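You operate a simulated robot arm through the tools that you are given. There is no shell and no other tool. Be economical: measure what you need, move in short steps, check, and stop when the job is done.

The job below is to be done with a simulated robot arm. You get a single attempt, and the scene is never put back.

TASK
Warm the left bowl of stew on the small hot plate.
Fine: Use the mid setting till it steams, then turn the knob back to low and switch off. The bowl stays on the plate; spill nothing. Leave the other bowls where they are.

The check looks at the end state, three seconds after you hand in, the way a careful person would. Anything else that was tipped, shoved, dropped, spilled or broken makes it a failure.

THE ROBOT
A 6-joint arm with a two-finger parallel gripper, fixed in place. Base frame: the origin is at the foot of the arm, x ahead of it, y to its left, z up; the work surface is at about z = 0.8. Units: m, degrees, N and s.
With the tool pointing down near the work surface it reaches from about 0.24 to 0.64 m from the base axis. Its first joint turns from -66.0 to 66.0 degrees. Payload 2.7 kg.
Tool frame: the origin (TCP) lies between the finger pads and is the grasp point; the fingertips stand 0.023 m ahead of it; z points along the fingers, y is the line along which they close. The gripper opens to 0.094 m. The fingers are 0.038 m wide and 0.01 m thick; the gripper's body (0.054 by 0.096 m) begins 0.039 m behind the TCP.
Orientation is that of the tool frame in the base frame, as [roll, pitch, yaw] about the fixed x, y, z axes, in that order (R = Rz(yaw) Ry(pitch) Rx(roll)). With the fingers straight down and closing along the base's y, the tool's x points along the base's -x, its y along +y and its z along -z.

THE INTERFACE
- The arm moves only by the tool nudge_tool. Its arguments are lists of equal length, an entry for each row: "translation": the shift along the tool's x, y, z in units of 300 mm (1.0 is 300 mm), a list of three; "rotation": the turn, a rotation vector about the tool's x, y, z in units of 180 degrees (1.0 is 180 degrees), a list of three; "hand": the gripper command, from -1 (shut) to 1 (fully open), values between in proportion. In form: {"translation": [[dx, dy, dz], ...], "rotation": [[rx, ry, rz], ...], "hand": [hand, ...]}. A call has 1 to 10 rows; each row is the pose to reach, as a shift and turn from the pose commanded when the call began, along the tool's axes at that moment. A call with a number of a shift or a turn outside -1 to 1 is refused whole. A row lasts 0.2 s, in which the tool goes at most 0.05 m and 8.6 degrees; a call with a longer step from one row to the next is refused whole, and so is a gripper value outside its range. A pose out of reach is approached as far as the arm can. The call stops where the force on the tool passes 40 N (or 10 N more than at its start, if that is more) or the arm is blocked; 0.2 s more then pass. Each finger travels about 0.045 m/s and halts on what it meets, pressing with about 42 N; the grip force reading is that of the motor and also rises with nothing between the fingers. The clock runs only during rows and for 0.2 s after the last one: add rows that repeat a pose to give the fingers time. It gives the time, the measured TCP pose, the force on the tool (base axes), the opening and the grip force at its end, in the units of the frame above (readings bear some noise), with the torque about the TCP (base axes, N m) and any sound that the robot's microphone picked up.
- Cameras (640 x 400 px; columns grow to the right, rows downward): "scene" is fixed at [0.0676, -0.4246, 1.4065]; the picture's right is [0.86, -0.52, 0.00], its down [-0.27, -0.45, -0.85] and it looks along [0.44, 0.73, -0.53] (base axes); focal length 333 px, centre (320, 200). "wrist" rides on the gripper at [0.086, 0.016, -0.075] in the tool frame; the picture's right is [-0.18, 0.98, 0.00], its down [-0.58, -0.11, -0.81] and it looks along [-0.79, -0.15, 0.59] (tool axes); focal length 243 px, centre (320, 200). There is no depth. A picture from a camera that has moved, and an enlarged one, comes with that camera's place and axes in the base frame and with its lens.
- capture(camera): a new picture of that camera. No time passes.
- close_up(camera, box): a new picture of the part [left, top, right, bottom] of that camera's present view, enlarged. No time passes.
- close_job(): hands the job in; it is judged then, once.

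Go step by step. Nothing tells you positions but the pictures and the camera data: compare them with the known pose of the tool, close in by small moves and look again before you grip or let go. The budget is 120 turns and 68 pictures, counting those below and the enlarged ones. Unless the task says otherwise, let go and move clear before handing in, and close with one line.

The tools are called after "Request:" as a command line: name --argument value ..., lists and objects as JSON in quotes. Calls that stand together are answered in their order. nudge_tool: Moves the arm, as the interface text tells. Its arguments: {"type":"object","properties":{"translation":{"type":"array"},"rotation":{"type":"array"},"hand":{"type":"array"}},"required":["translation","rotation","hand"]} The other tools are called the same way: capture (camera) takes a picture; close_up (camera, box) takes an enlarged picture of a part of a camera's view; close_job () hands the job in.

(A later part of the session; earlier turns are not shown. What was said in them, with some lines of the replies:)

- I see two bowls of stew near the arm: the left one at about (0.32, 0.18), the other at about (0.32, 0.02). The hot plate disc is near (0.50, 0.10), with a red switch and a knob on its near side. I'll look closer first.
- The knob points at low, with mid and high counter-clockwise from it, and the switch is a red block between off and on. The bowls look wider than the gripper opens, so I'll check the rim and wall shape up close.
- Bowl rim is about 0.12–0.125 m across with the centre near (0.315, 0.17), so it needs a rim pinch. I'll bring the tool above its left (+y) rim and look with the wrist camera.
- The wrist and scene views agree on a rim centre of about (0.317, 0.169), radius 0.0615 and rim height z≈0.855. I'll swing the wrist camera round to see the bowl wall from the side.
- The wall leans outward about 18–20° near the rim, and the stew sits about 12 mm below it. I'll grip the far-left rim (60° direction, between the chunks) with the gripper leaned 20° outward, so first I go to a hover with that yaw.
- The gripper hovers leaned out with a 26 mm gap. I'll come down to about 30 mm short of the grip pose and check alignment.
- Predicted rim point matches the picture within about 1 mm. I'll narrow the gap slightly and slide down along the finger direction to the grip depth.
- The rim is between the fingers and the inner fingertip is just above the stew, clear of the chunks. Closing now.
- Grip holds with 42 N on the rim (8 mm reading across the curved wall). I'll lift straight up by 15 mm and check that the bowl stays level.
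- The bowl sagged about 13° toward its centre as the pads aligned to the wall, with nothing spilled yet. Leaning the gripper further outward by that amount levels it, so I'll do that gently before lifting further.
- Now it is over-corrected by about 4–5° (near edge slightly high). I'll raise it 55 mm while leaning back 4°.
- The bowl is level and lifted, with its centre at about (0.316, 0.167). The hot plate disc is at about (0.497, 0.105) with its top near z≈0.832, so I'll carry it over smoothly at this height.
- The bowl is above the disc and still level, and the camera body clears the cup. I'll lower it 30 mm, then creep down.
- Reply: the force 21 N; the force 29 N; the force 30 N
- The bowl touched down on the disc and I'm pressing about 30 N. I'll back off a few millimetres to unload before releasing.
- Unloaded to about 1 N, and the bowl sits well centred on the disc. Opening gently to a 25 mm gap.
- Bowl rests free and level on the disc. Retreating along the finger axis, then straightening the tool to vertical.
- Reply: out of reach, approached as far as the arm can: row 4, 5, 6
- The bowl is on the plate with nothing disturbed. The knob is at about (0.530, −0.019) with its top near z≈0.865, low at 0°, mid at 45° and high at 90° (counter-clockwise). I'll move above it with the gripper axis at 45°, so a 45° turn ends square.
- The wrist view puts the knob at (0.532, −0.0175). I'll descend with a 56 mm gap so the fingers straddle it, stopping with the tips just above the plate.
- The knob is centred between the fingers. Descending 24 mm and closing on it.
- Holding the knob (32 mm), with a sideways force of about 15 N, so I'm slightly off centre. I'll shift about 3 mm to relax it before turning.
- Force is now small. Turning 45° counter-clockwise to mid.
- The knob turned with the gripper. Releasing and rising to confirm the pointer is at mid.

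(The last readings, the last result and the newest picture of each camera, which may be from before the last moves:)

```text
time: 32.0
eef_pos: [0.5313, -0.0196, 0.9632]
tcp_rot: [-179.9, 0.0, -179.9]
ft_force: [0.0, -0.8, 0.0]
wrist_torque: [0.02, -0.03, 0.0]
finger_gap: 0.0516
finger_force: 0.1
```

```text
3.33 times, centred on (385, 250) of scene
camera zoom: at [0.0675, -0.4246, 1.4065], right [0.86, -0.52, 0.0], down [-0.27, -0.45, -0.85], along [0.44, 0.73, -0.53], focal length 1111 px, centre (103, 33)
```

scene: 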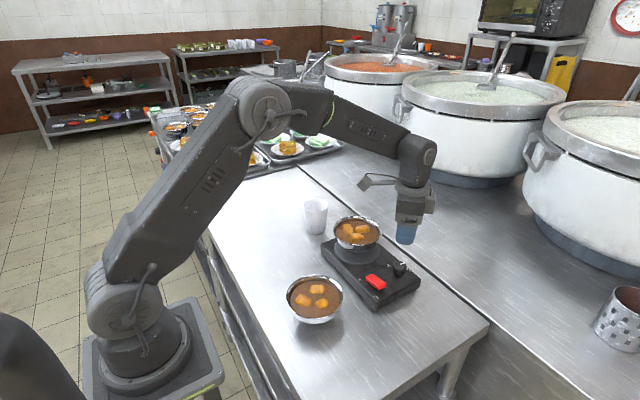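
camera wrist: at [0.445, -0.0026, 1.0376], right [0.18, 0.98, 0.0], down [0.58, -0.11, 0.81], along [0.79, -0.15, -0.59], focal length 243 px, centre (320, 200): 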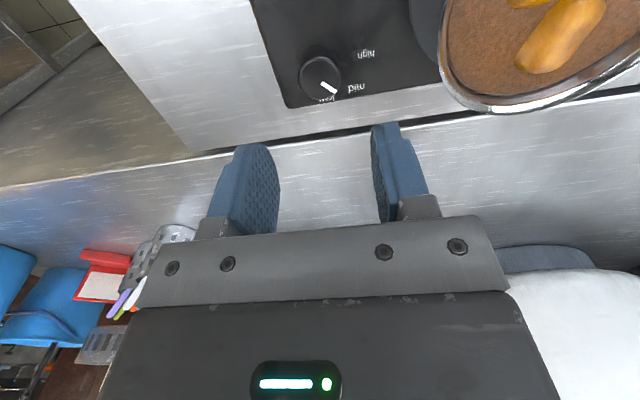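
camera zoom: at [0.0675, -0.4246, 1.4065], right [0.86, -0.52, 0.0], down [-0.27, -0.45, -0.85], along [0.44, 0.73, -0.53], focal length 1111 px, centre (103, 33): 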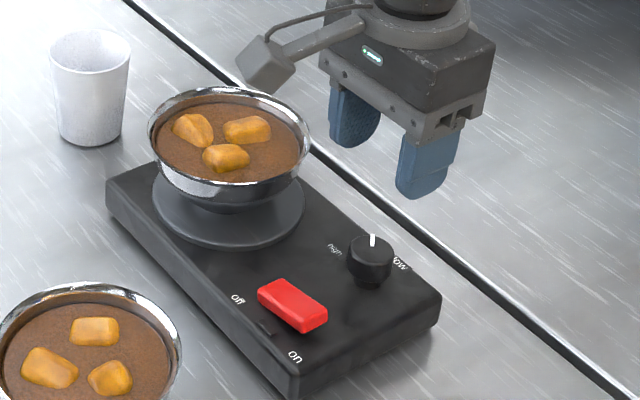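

The pointer is at mid. Next I'll move with closed fingers above the "on" end of the red rocker at about (0.465, −0.043).

Request:
nudge_tool --translation '[[0.055, -0.02, 0.0], [0.11, -0.04, 0.02], [0.165, -0.06, 0.05], [0.22, -0.078, 0.08], [0.22, -0.078, 0.11], [0.22, -0.078, 0.11]]' --rotation '[[0, 0, 0], [0, 0, 0], [0, 0, 0], [0, 0, 0], [0, 0, 0], [0, 0, 0]]' --hand '[-0.3, -0.6, -1, -1, -1, -1]'

Request:
close_up --camera "wrist" --box '[180, 0, 460, 240]'

Request:
close_up --camera "scene" --box '[330, 220, 440, 320]'

```text
time: 33.4
eef_pos: [0.4653, -0.0446, 0.9303]
tcp_rot: [-180.0, 0.0, -179.9]
ft_force: [0.1, -0.3, 1.2]
wrist_torque: [0.03, 0.01, -0.02]
finger_gap: 0.0
finger_force: 42.4
```

```text
1.67 times, centred on (320, 120) of wrist
camera zoom: at [0.3788, -0.0272, 1.0046], right [0.18, 0.98, 0.0], down [0.58, -0.11, 0.81], along [0.79, -0.15, -0.59], focal length 404 px, centre (320, 333)
```

zoom: 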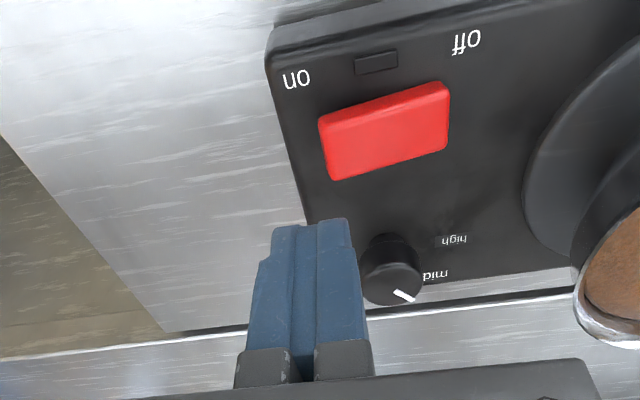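

```text
4.00 times, centred on (385, 270) of scene
camera zoom: at [0.0675, -0.4246, 1.4065], right [0.86, -0.52, 0.0], down [-0.27, -0.45, -0.85], along [0.44, 0.73, -0.53], focal length 1333 px, centre (60, -80)
```

zoom: 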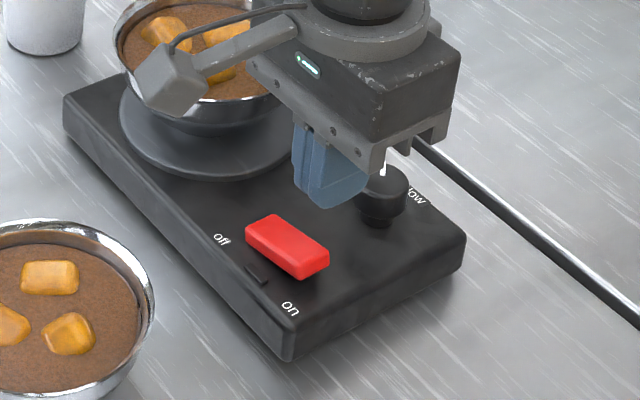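

The rocker is centred at about (0.461, −0.018) and its "on" end edge is at y≈−0.041. I'll press at y≈−0.037, approaching to just above it.

Request:
nudge_tool --translation '[[0.0143, 0.025, 0.05], [0.0143, 0.025, 0.1], [0.0143, 0.025, 0.14], [0.0143, 0.025, 0.155], [0.0143, 0.025, 0.155]]' --rotation '[[0, 0, 0], [0, 0, 0], [0, 0, 0], [0, 0, 0], [0, 0, 0]]' --hand '[-1, -1, -1, -1, -1]'

Request:
close_up --camera "wrist" --box '[180, 0, 460, 240]'

Request:
close_up --camera "scene" --box '[340, 240, 420, 310]'

```text
time: 34.6
eef_pos: [0.4624, -0.0353, 0.8839]
tcp_rot: [-180.0, 0.0, -179.9]
ft_force: [0.4, -1.2, -0.2]
wrist_torque: [0.0, -0.02, 0.01]
finger_gap: 0.0
finger_force: 41.7
```

```text
1.67 times, centred on (320, 120) of wrist
camera zoom: at [0.3749, -0.0196, 0.9578], right [0.18, 0.98, 0.0], down [0.58, -0.11, 0.81], along [0.79, -0.15, -0.59], focal length 404 px, centre (320, 333)
```

zoom: 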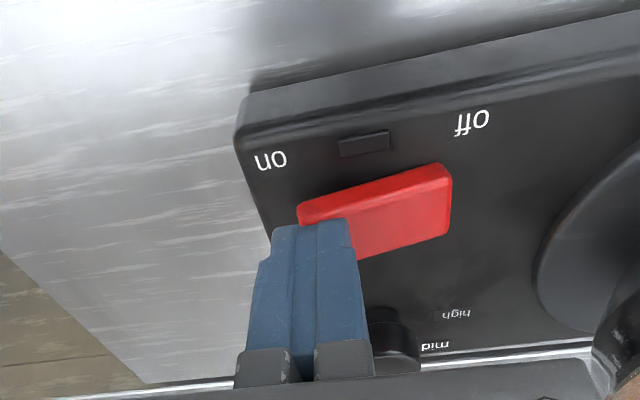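

```text
5.71 times, centred on (380, 275) of scene
camera zoom: at [0.0676, -0.4246, 1.4065], right [0.86, -0.52, 0.0], down [-0.27, -0.45, -0.85], along [0.44, 0.73, -0.53], focal length 1904 px, centre (-23, -229)
```

zoom: 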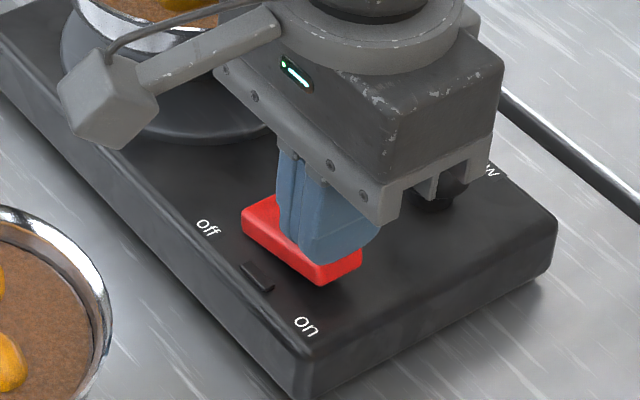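

Fingertips are just over the "on" end. Pressing down slowly.

Request:
nudge_tool --translation '[[0, 0, 0.007], [0, 0, 0.014], [0, 0, 0.02], [0, 0, 0.027], [0, 0, 0.034]]' --rotation '[[0, 0, 0], [0, 0, 0], [0, 0, 0], [0, 0, 0], [0, 0, 0]]' --hand '[-1, -1, -1, -1, -1]'

Request:
close_up --camera "wrist" --box '[180, 0, 460, 240]'

```text
time: 35.8
eef_pos: [0.4614, -0.036, 0.8734]
tcp_rot: [179.9, 0.1, -179.9]
ft_force: [-2.8, -0.1, 6.5]
wrist_torque: [-0.01, 0.14, 0.05]
finger_gap: 0.0002
finger_force: 41.9
```

```text
1.67 times, centred on (320, 120) of wrist
camera zoom: at [0.3749, -0.0196, 0.9479], right [0.18, 0.98, 0.0], down [0.58, -0.11, 0.81], along [0.79, -0.15, -0.59], focal length 404 px, centre (320, 333)
```

zoom: 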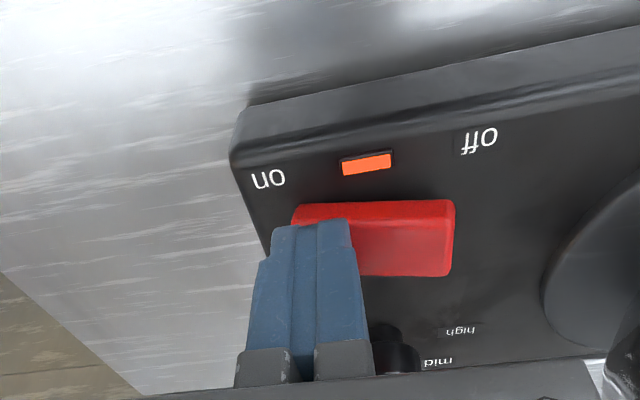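

The indicator lamp is lit, so the plate is on at mid. I'll rise and move over to the knob to be ready, then watch for steam.

Request:
nudge_tool --translation '[[0, 0, -0.08], [0, 0, -0.187], [-0.08, 0.02, -0.187], [-0.16, 0.04, -0.187], [-0.2317, 0.0583, -0.187], [-0.2317, 0.0583, -0.187], [-0.2317, 0.0583, -0.187]]' --rotation '[[0, 0, 0], [0, 0, 0], [0, 0, 0], [0, 0, 0], [0, 0, 0], [0, 0, 0], [0, 0, 0]]' --hand '[-1, -0.6, -0.3, 0, 0.2, 0.2, 0.2]'

Request:
close_up --camera "scene" --box '[310, 170, 450, 310]'

Request:
close_up --camera "wrist" --box '[180, 0, 460, 240]'

```text
time: 37.4
eef_pos: [0.5315, -0.019, 0.9306]
tcp_rot: [-179.9, 0.0, 180.0]
ft_force: [0.1, 0.1, -0.5]
wrist_torque: [0.02, 0.0, 0.01]
finger_gap: 0.0567
finger_force: 0.1
```

```text
2.86 times, centred on (380, 240) of scene
camera zoom: at [0.0676, -0.4246, 1.4065], right [0.86, -0.52, 0.0], down [-0.27, -0.45, -0.85], along [0.44, 0.73, -0.53], focal length 952 px, centre (149, 86)
```

zoom: 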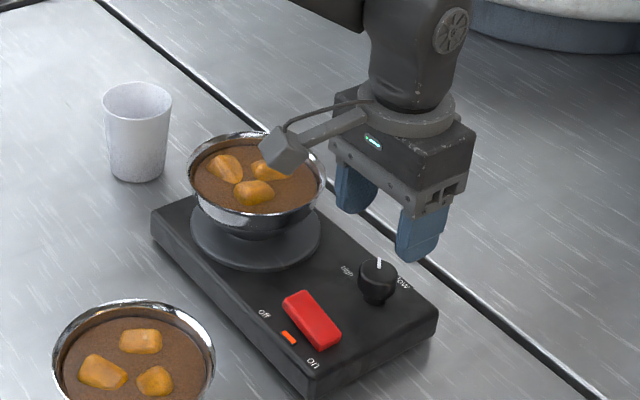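

```text
1.67 times, centred on (320, 120) of wrist
camera zoom: at [0.4447, -0.0025, 1.0054], right [0.18, 0.98, 0.0], down [0.58, -0.11, 0.81], along [0.79, -0.15, -0.59], focal length 404 px, centre (320, 333)
```

zoom: 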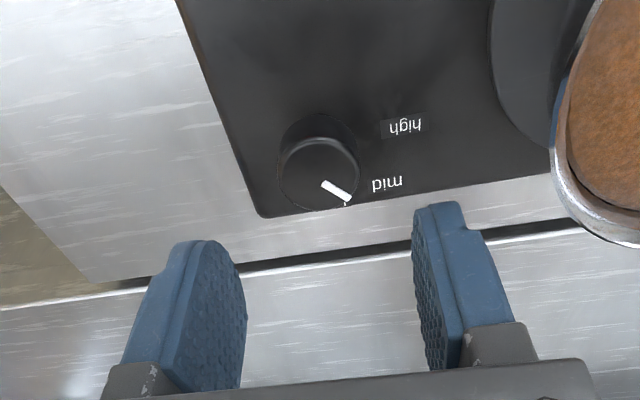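

No steam yet at 37 s. I'll descend around the knob without closing and let time pass.

Request:
nudge_tool --translation '[[0, -0.003, 0.06], [0, -0.003, 0.12], [0, -0.003, 0.17], [0, -0.003, 0.195], [0, -0.003, 0.195], [0, -0.003, 0.195], [0, -0.003, 0.195], [0, -0.003, 0.195], [0, -0.003, 0.195], [0, -0.003, 0.195]]' --rotation '[[0, 0, 0], [0, 0, 0], [0, 0, 0], [0, 0, 0], [0, 0, 0], [0, 0, 0], [0, 0, 0], [0, 0, 0], [0, 0, 0], [0, 0, 0]]' --hand '[0.2, 0.2, 0.2, 0.2, 0.2, 0.2, 0.2, 0.2, 0.2, 0.2]'

Request:
nudge_tool --translation '[[0, 0, 0], [0, 0, 0], [0, 0, 0], [0, 0, 0], [0, 0, 0], [0, 0, 0], [0, 0, 0], [0, 0, 0], [0, 0, 0], [0, 0, 0]]' --rotation '[[0, 0, 0], [0, 0, 0], [0, 0, 0], [0, 0, 0], [0, 0, 0], [0, 0, 0], [0, 0, 0], [0, 0, 0], [0, 0, 0], [0, 0, 0]]' --hand '[0.2, 0.2, 0.2, 0.2, 0.2, 0.2, 0.2, 0.2, 0.2, 0.2]'

Request:
close_up --camera "scene" --box '[310, 170, 450, 310]'

```text
time: 39.6
eef_pos: [0.5293, -0.0199, 0.8714]
tcp_rot: [-179.9, 0.0, -179.9]
ft_force: [0.7, 0.2, -0.2]
wrist_torque: [0.0, 0.01, 0.0]
finger_gap: 0.0563
finger_force: 0.0
```

```text
time: 41.8
eef_pos: [0.5297, -0.0198, 0.8725]
tcp_rot: [-180.0, -0.1, -179.9]
ft_force: [-1.6, 0.5, -0.3]
wrist_torque: [0.03, 0.02, -0.02]
finger_gap: 0.0563
finger_force: 0.0
```

```text
2.86 times, centred on (380, 240) of scene
camera zoom: at [0.0676, -0.4246, 1.4065], right [0.86, -0.52, 0.0], down [-0.27, -0.45, -0.85], along [0.44, 0.73, -0.53], focal length 952 px, centre (149, 86)
```

zoom: 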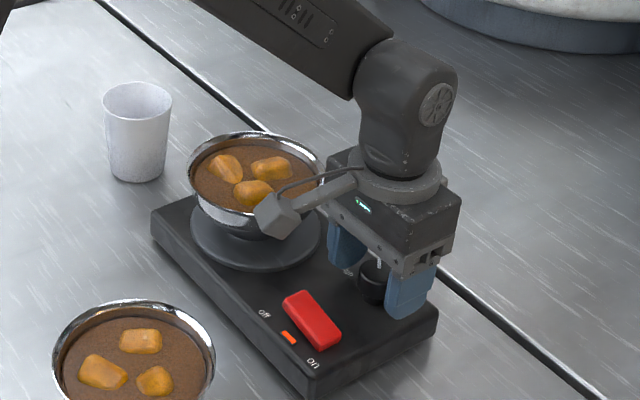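

No steam at 42 s. Waiting on.

Request:
nudge_tool --translation '[[0, 0, 0], [0, 0, 0], [0, 0, 0], [0, 0, 0], [0, 0, 0], [0, 0, 0], [0, 0, 0], [0, 0, 0], [0, 0, 0], [0, 0, 0]]' --rotation '[[0, 0, 0], [0, 0, 0], [0, 0, 0], [0, 0, 0], [0, 0, 0], [0, 0, 0], [0, 0, 0], [0, 0, 0], [0, 0, 0], [0, 0, 0]]' --hand '[0.2, 0.2, 0.2, 0.2, 0.2, 0.2, 0.2, 0.2, 0.2, 0.2]'

Request:
nudge_tool --translation '[[0, 0, 0], [0, 0, 0], [0, 0, 0], [0, 0, 0], [0, 0, 0], [0, 0, 0], [0, 0, 0], [0, 0, 0], [0, 0, 0], [0, 0, 0]]' --rotation '[[0, 0, 0], [0, 0, 0], [0, 0, 0], [0, 0, 0], [0, 0, 0], [0, 0, 0], [0, 0, 0], [0, 0, 0], [0, 0, 0], [0, 0, 0]]' --hand '[0.2, 0.2, 0.2, 0.2, 0.2, 0.2, 0.2, 0.2, 0.2, 0.2]'

Request:
close_up --camera "scene" --box '[310, 150, 450, 310]'

```text
time: 44.0
eef_pos: [0.5299, -0.0191, 0.872]
tcp_rot: [-180.0, -0.1, -180.0]
ft_force: [-0.2, -0.5, -0.2]
wrist_torque: [0.01, 0.01, 0.02]
finger_gap: 0.0565
finger_force: 0.0
```

```text
time: 46.2
eef_pos: [0.5305, -0.0208, 0.872]
tcp_rot: [180.0, 0.0, -179.8]
ft_force: [0.5, 0.4, 0.2]
wrist_torque: [0.02, -0.01, -0.04]
finger_gap: 0.0564
finger_force: 0.1
```

```text
2.50 times, centred on (380, 230) of scene
camera zoom: at [0.0676, -0.4246, 1.4065], right [0.86, -0.52, 0.0], down [-0.27, -0.45, -0.85], along [0.44, 0.73, -0.53], focal length 833 px, centre (170, 125)
```

zoom: 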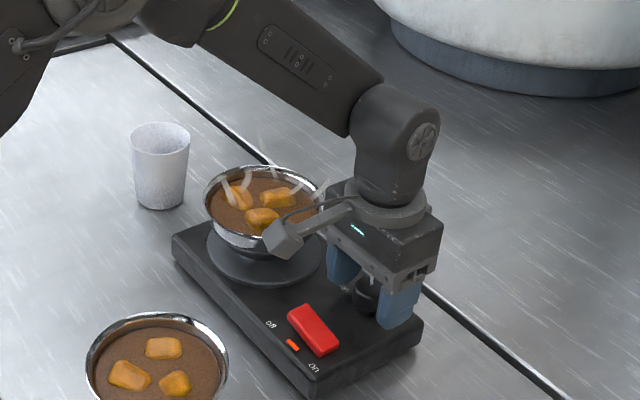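

Steam is rising from the bowl now. Closing on the knob to turn it back to low.

Request:
nudge_tool --translation '[[0, 0, 0], [0, 0, 0], [0, 0, 0], [0, 0, 0]]' --rotation '[[0, 0, 0], [0, 0, 0], [0, 0, 0], [0, 0, 0]]' --hand '[-0.1, -0.3, -0.5, -0.5]'

```text
time: 47.2
eef_pos: [0.5293, -0.02, 0.8719]
tcp_rot: [-180.0, 0.0, -179.9]
ft_force: [0.1, -1.8, -0.7]
wrist_torque: [-0.04, -0.02, 0.02]
finger_gap: 0.031
finger_force: 42.4
```

Request:
nudge_tool --translation '[[0, 0, 0], [0, 0, 0], [0, 0, 0], [0, 0, 0], [0, 0, 0], [0, 0, 0], [0, 0, 0], [0, 0, 0]]' --rotation '[[0, 0, 0.036], [0, 0, 0.072], [0, 0, 0.108], [0, 0, 0.144], [0, 0, 0.18], [0, 0, 0.216], [0, 0, 0.25], [0, 0, 0.25]]' --hand '[-0.5, -0.5, -0.5, -0.5, -0.5, -0.5, -0.5, -0.5]'

Request:
nudge_tool --translation '[[0, 0, 0], [0, 0, 0], [0, 0, 0], [0, 0, -0.06], [0, 0, -0.14], [0, 0, -0.22]]' --rotation '[[0, 0, 0], [0, 0, 0], [0, 0, 0], [0, 0, 0], [0, 0, 0], [0, 0, 0]]' --hand '[-0.2, 0, 0.2, 0.2, 0.2, 0.2]'

Request:
close_up --camera "wrist" --box '[180, 0, 460, 240]'

Request:
close_up --camera "scene" --box '[310, 170, 450, 310]'

```text
time: 49.0
eef_pos: [0.5309, -0.0189, 0.8721]
tcp_rot: [179.8, 0.0, 135.0]
ft_force: [-1.7, 16.2, 12.0]
wrist_torque: [1.0, 0.68, 0.17]
finger_gap: 0.0313
finger_force: 41.8
```

```text
time: 50.4
eef_pos: [0.5313, -0.0198, 0.9381]
tcp_rot: [180.0, 0.0, 135.1]
ft_force: [-0.6, -0.1, -0.2]
wrist_torque: [0.0, 0.0, 0.02]
finger_gap: 0.0563
finger_force: 0.1
```

```text
1.67 times, centred on (320, 120) of wrist
camera zoom: at [0.4816, 0.0531, 1.0128], right [0.82, 0.57, 0.0], down [0.33, -0.49, 0.81], along [0.46, -0.66, -0.59], focal length 404 px, centre (320, 333)
```

zoom: 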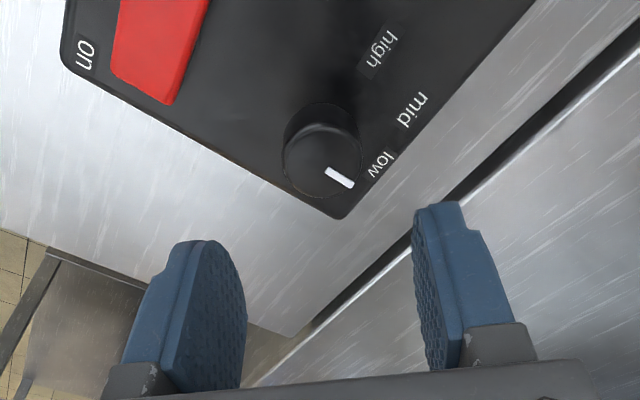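

```text
2.86 times, centred on (380, 240) of scene
camera zoom: at [0.0675, -0.4246, 1.4065], right [0.86, -0.52, 0.0], down [-0.27, -0.45, -0.85], along [0.44, 0.73, -0.53], focal length 952 px, centre (149, 86)
```

zoom: 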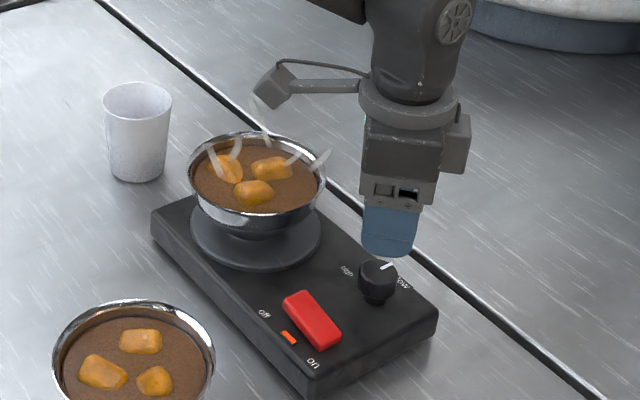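

The knob is back at low (same bearing as at the start). Next: closed fingers over the "off" end of the rocker at about (0.460, −0.001), squared up again.

Request:
nudge_tool --translation '[[0.03, -0.018, 0], [0.06, -0.035, 0], [0.09, -0.052, 0], [0.12, -0.07, 0], [0.15, -0.087, 0], [0.18, -0.105, 0], [0.211, -0.1226, 0.027], [0.211, -0.1226, 0.027]]' --rotation '[[0, 0, -0.036], [0, 0, -0.072], [0, 0, -0.108], [0, 0, -0.144], [0, 0, -0.18], [0, 0, -0.216], [0, 0, -0.25], [0, 0, -0.25]]' --hand '[0, -0.4, -0.8, -1, -1, -1, -1, -1]'

Request:
nudge_tool --translation '[[0, 0, 0.05], [0, 0, 0.1], [0, 0, 0.13], [0, 0, 0.13]]' --rotation '[[0, 0, 0], [0, 0, 0], [0, 0, 0], [0, 0, 0]]' --hand '[-1, -1, -1, -1]'

Request:
close_up --camera "wrist" --box '[180, 0, 460, 240]'

```text
time: 52.2
eef_pos: [0.4618, -0.001, 0.9298]
tcp_rot: [-179.9, -0.1, -179.8]
ft_force: [-0.3, -0.3, -0.2]
wrist_torque: [-0.02, 0.01, 0.0]
finger_gap: 0.0002
finger_force: 42.4
```

```text
time: 53.2
eef_pos: [0.4623, -0.0016, 0.8901]
tcp_rot: [-180.0, 0.1, -179.9]
ft_force: [1.1, 0.7, 0.0]
wrist_torque: [0.01, 0.01, -0.01]
finger_gap: 0.0
finger_force: 41.9
```

```text
1.67 times, centred on (320, 120) of wrist
camera zoom: at [0.3749, 0.0152, 0.9649], right [0.18, 0.98, 0.0], down [0.58, -0.11, 0.81], along [0.79, -0.15, -0.59], focal length 404 px, centre (320, 333)
```

zoom: 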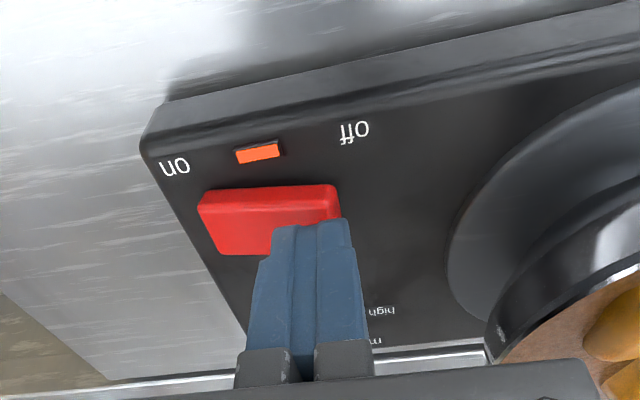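

Fingers are over the "off" end. Pressing down to the same depth as before.

Request:
nudge_tool --translation '[[0, 0, 0.015], [0, 0, 0.03], [0, 0, 0.04], [0, 0, 0.048], [0, 0, 0.055]]' --rotation '[[0, 0, 0], [0, 0, 0], [0, 0, 0], [0, 0, 0], [0, 0, 0]]' --hand '[-1, -1, -1, -1, -1]'

Request:
close_up --camera "wrist" --box '[180, 0, 460, 240]'

```text
time: 54.4
eef_pos: [0.4596, -0.0011, 0.8737]
tcp_rot: [179.9, 0.1, -179.9]
ft_force: [-1.3, 1.6, 2.3]
wrist_torque: [-0.03, 0.0, 0.0]
finger_gap: 0.0001
finger_force: 42.1
```

```text
1.67 times, centred on (320, 120) of wrist
camera zoom: at [0.374, 0.0158, 0.948], right [0.18, 0.98, 0.0], down [0.58, -0.11, 0.81], along [0.79, -0.15, -0.59], focal length 404 px, centre (320, 333)
```

zoom: 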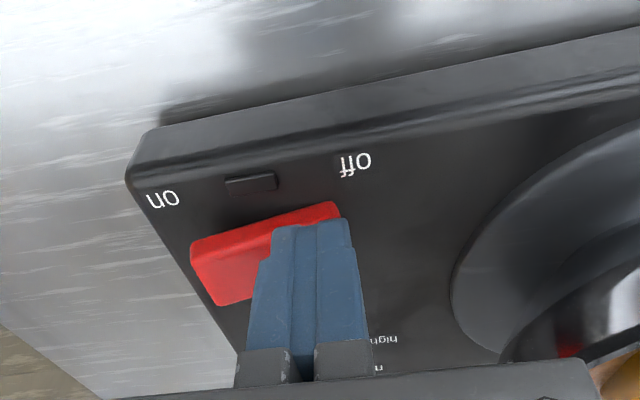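

The lamp is out, so it's switched off. Rising straight up and clear, then a final look.

Request:
nudge_tool --translation '[[0, 0, -0.08], [0, 0, -0.2], [0, 0, -0.34], [0, 0, -0.48], [0.1, 0, -0.55], [0.1, 0, -0.55]]' --rotation '[[0, 0, 0], [0, 0, 0], [0, 0, 0], [0, 0, 0], [0, 0, 0], [0, 0, 0]]' --hand '[-1, -1, -1, -1, -1, -1]'

Request:
capture --camera "scene"

Request:
close_up --camera "scene" --box '[260, 190, 430, 330]'

Request:
capture --camera "wrist"

```text
time: 55.8
eef_pos: [0.4285, 0.0002, 1.0372]
tcp_rot: [-180.0, 0.0, -179.8]
ft_force: [0.2, -0.5, 0.2]
wrist_torque: [-0.02, 0.03, 0.01]
finger_gap: 0.0
finger_force: 42.5
```

```text
14 pictures are left
```

scene: 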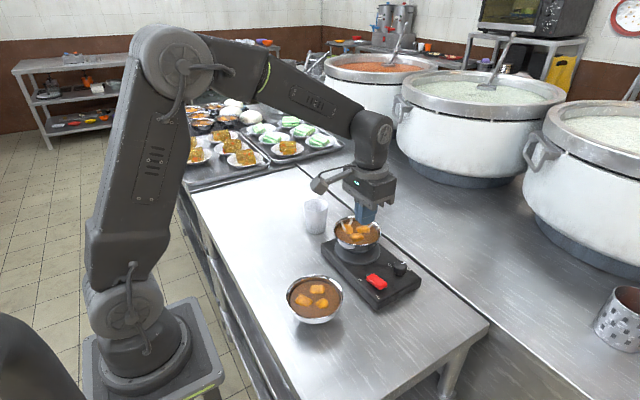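

```text
2.86 times, centred on (345, 260) of scene
camera zoom: at [0.0675, -0.4246, 1.4065], right [0.86, -0.52, 0.0], down [-0.27, -0.45, -0.85], along [0.44, 0.73, -0.53], focal length 952 px, centre (249, 29)
```

zoom: 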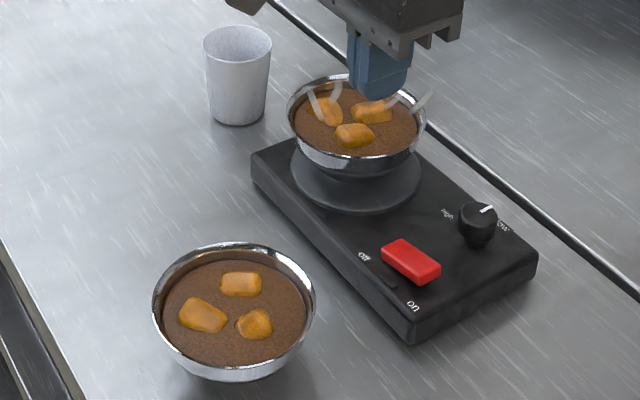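

```text
12 pictures are left
camera wrist: at [0.3427, 0.017, 1.1124], right [0.18, 0.98, 0.0], down [0.58, -0.11, 0.81], along [0.79, -0.15, -0.59], focal length 243 px, centre (320, 200)
```

wrist: 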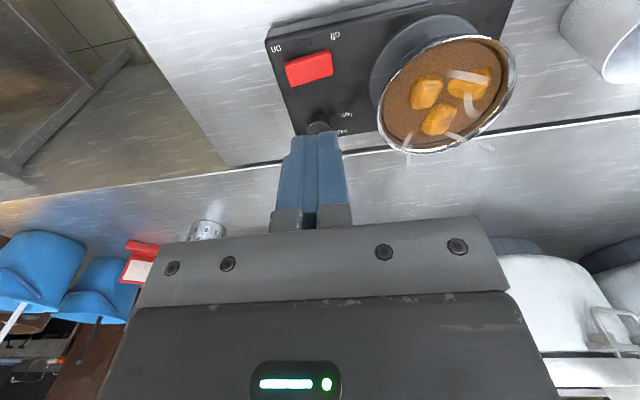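

The stew is steaming on the plate, the knob points at low, the lamp is out, the other bowl and cup haven't moved, and the arm is clear. Handing in.

Request:
close_job

```text
The job is handed in.
```

The left bowl of stew was heated on mid until it steamed and is still on the hot plate. The knob is back at low, the plate is off, and I saw no spills.
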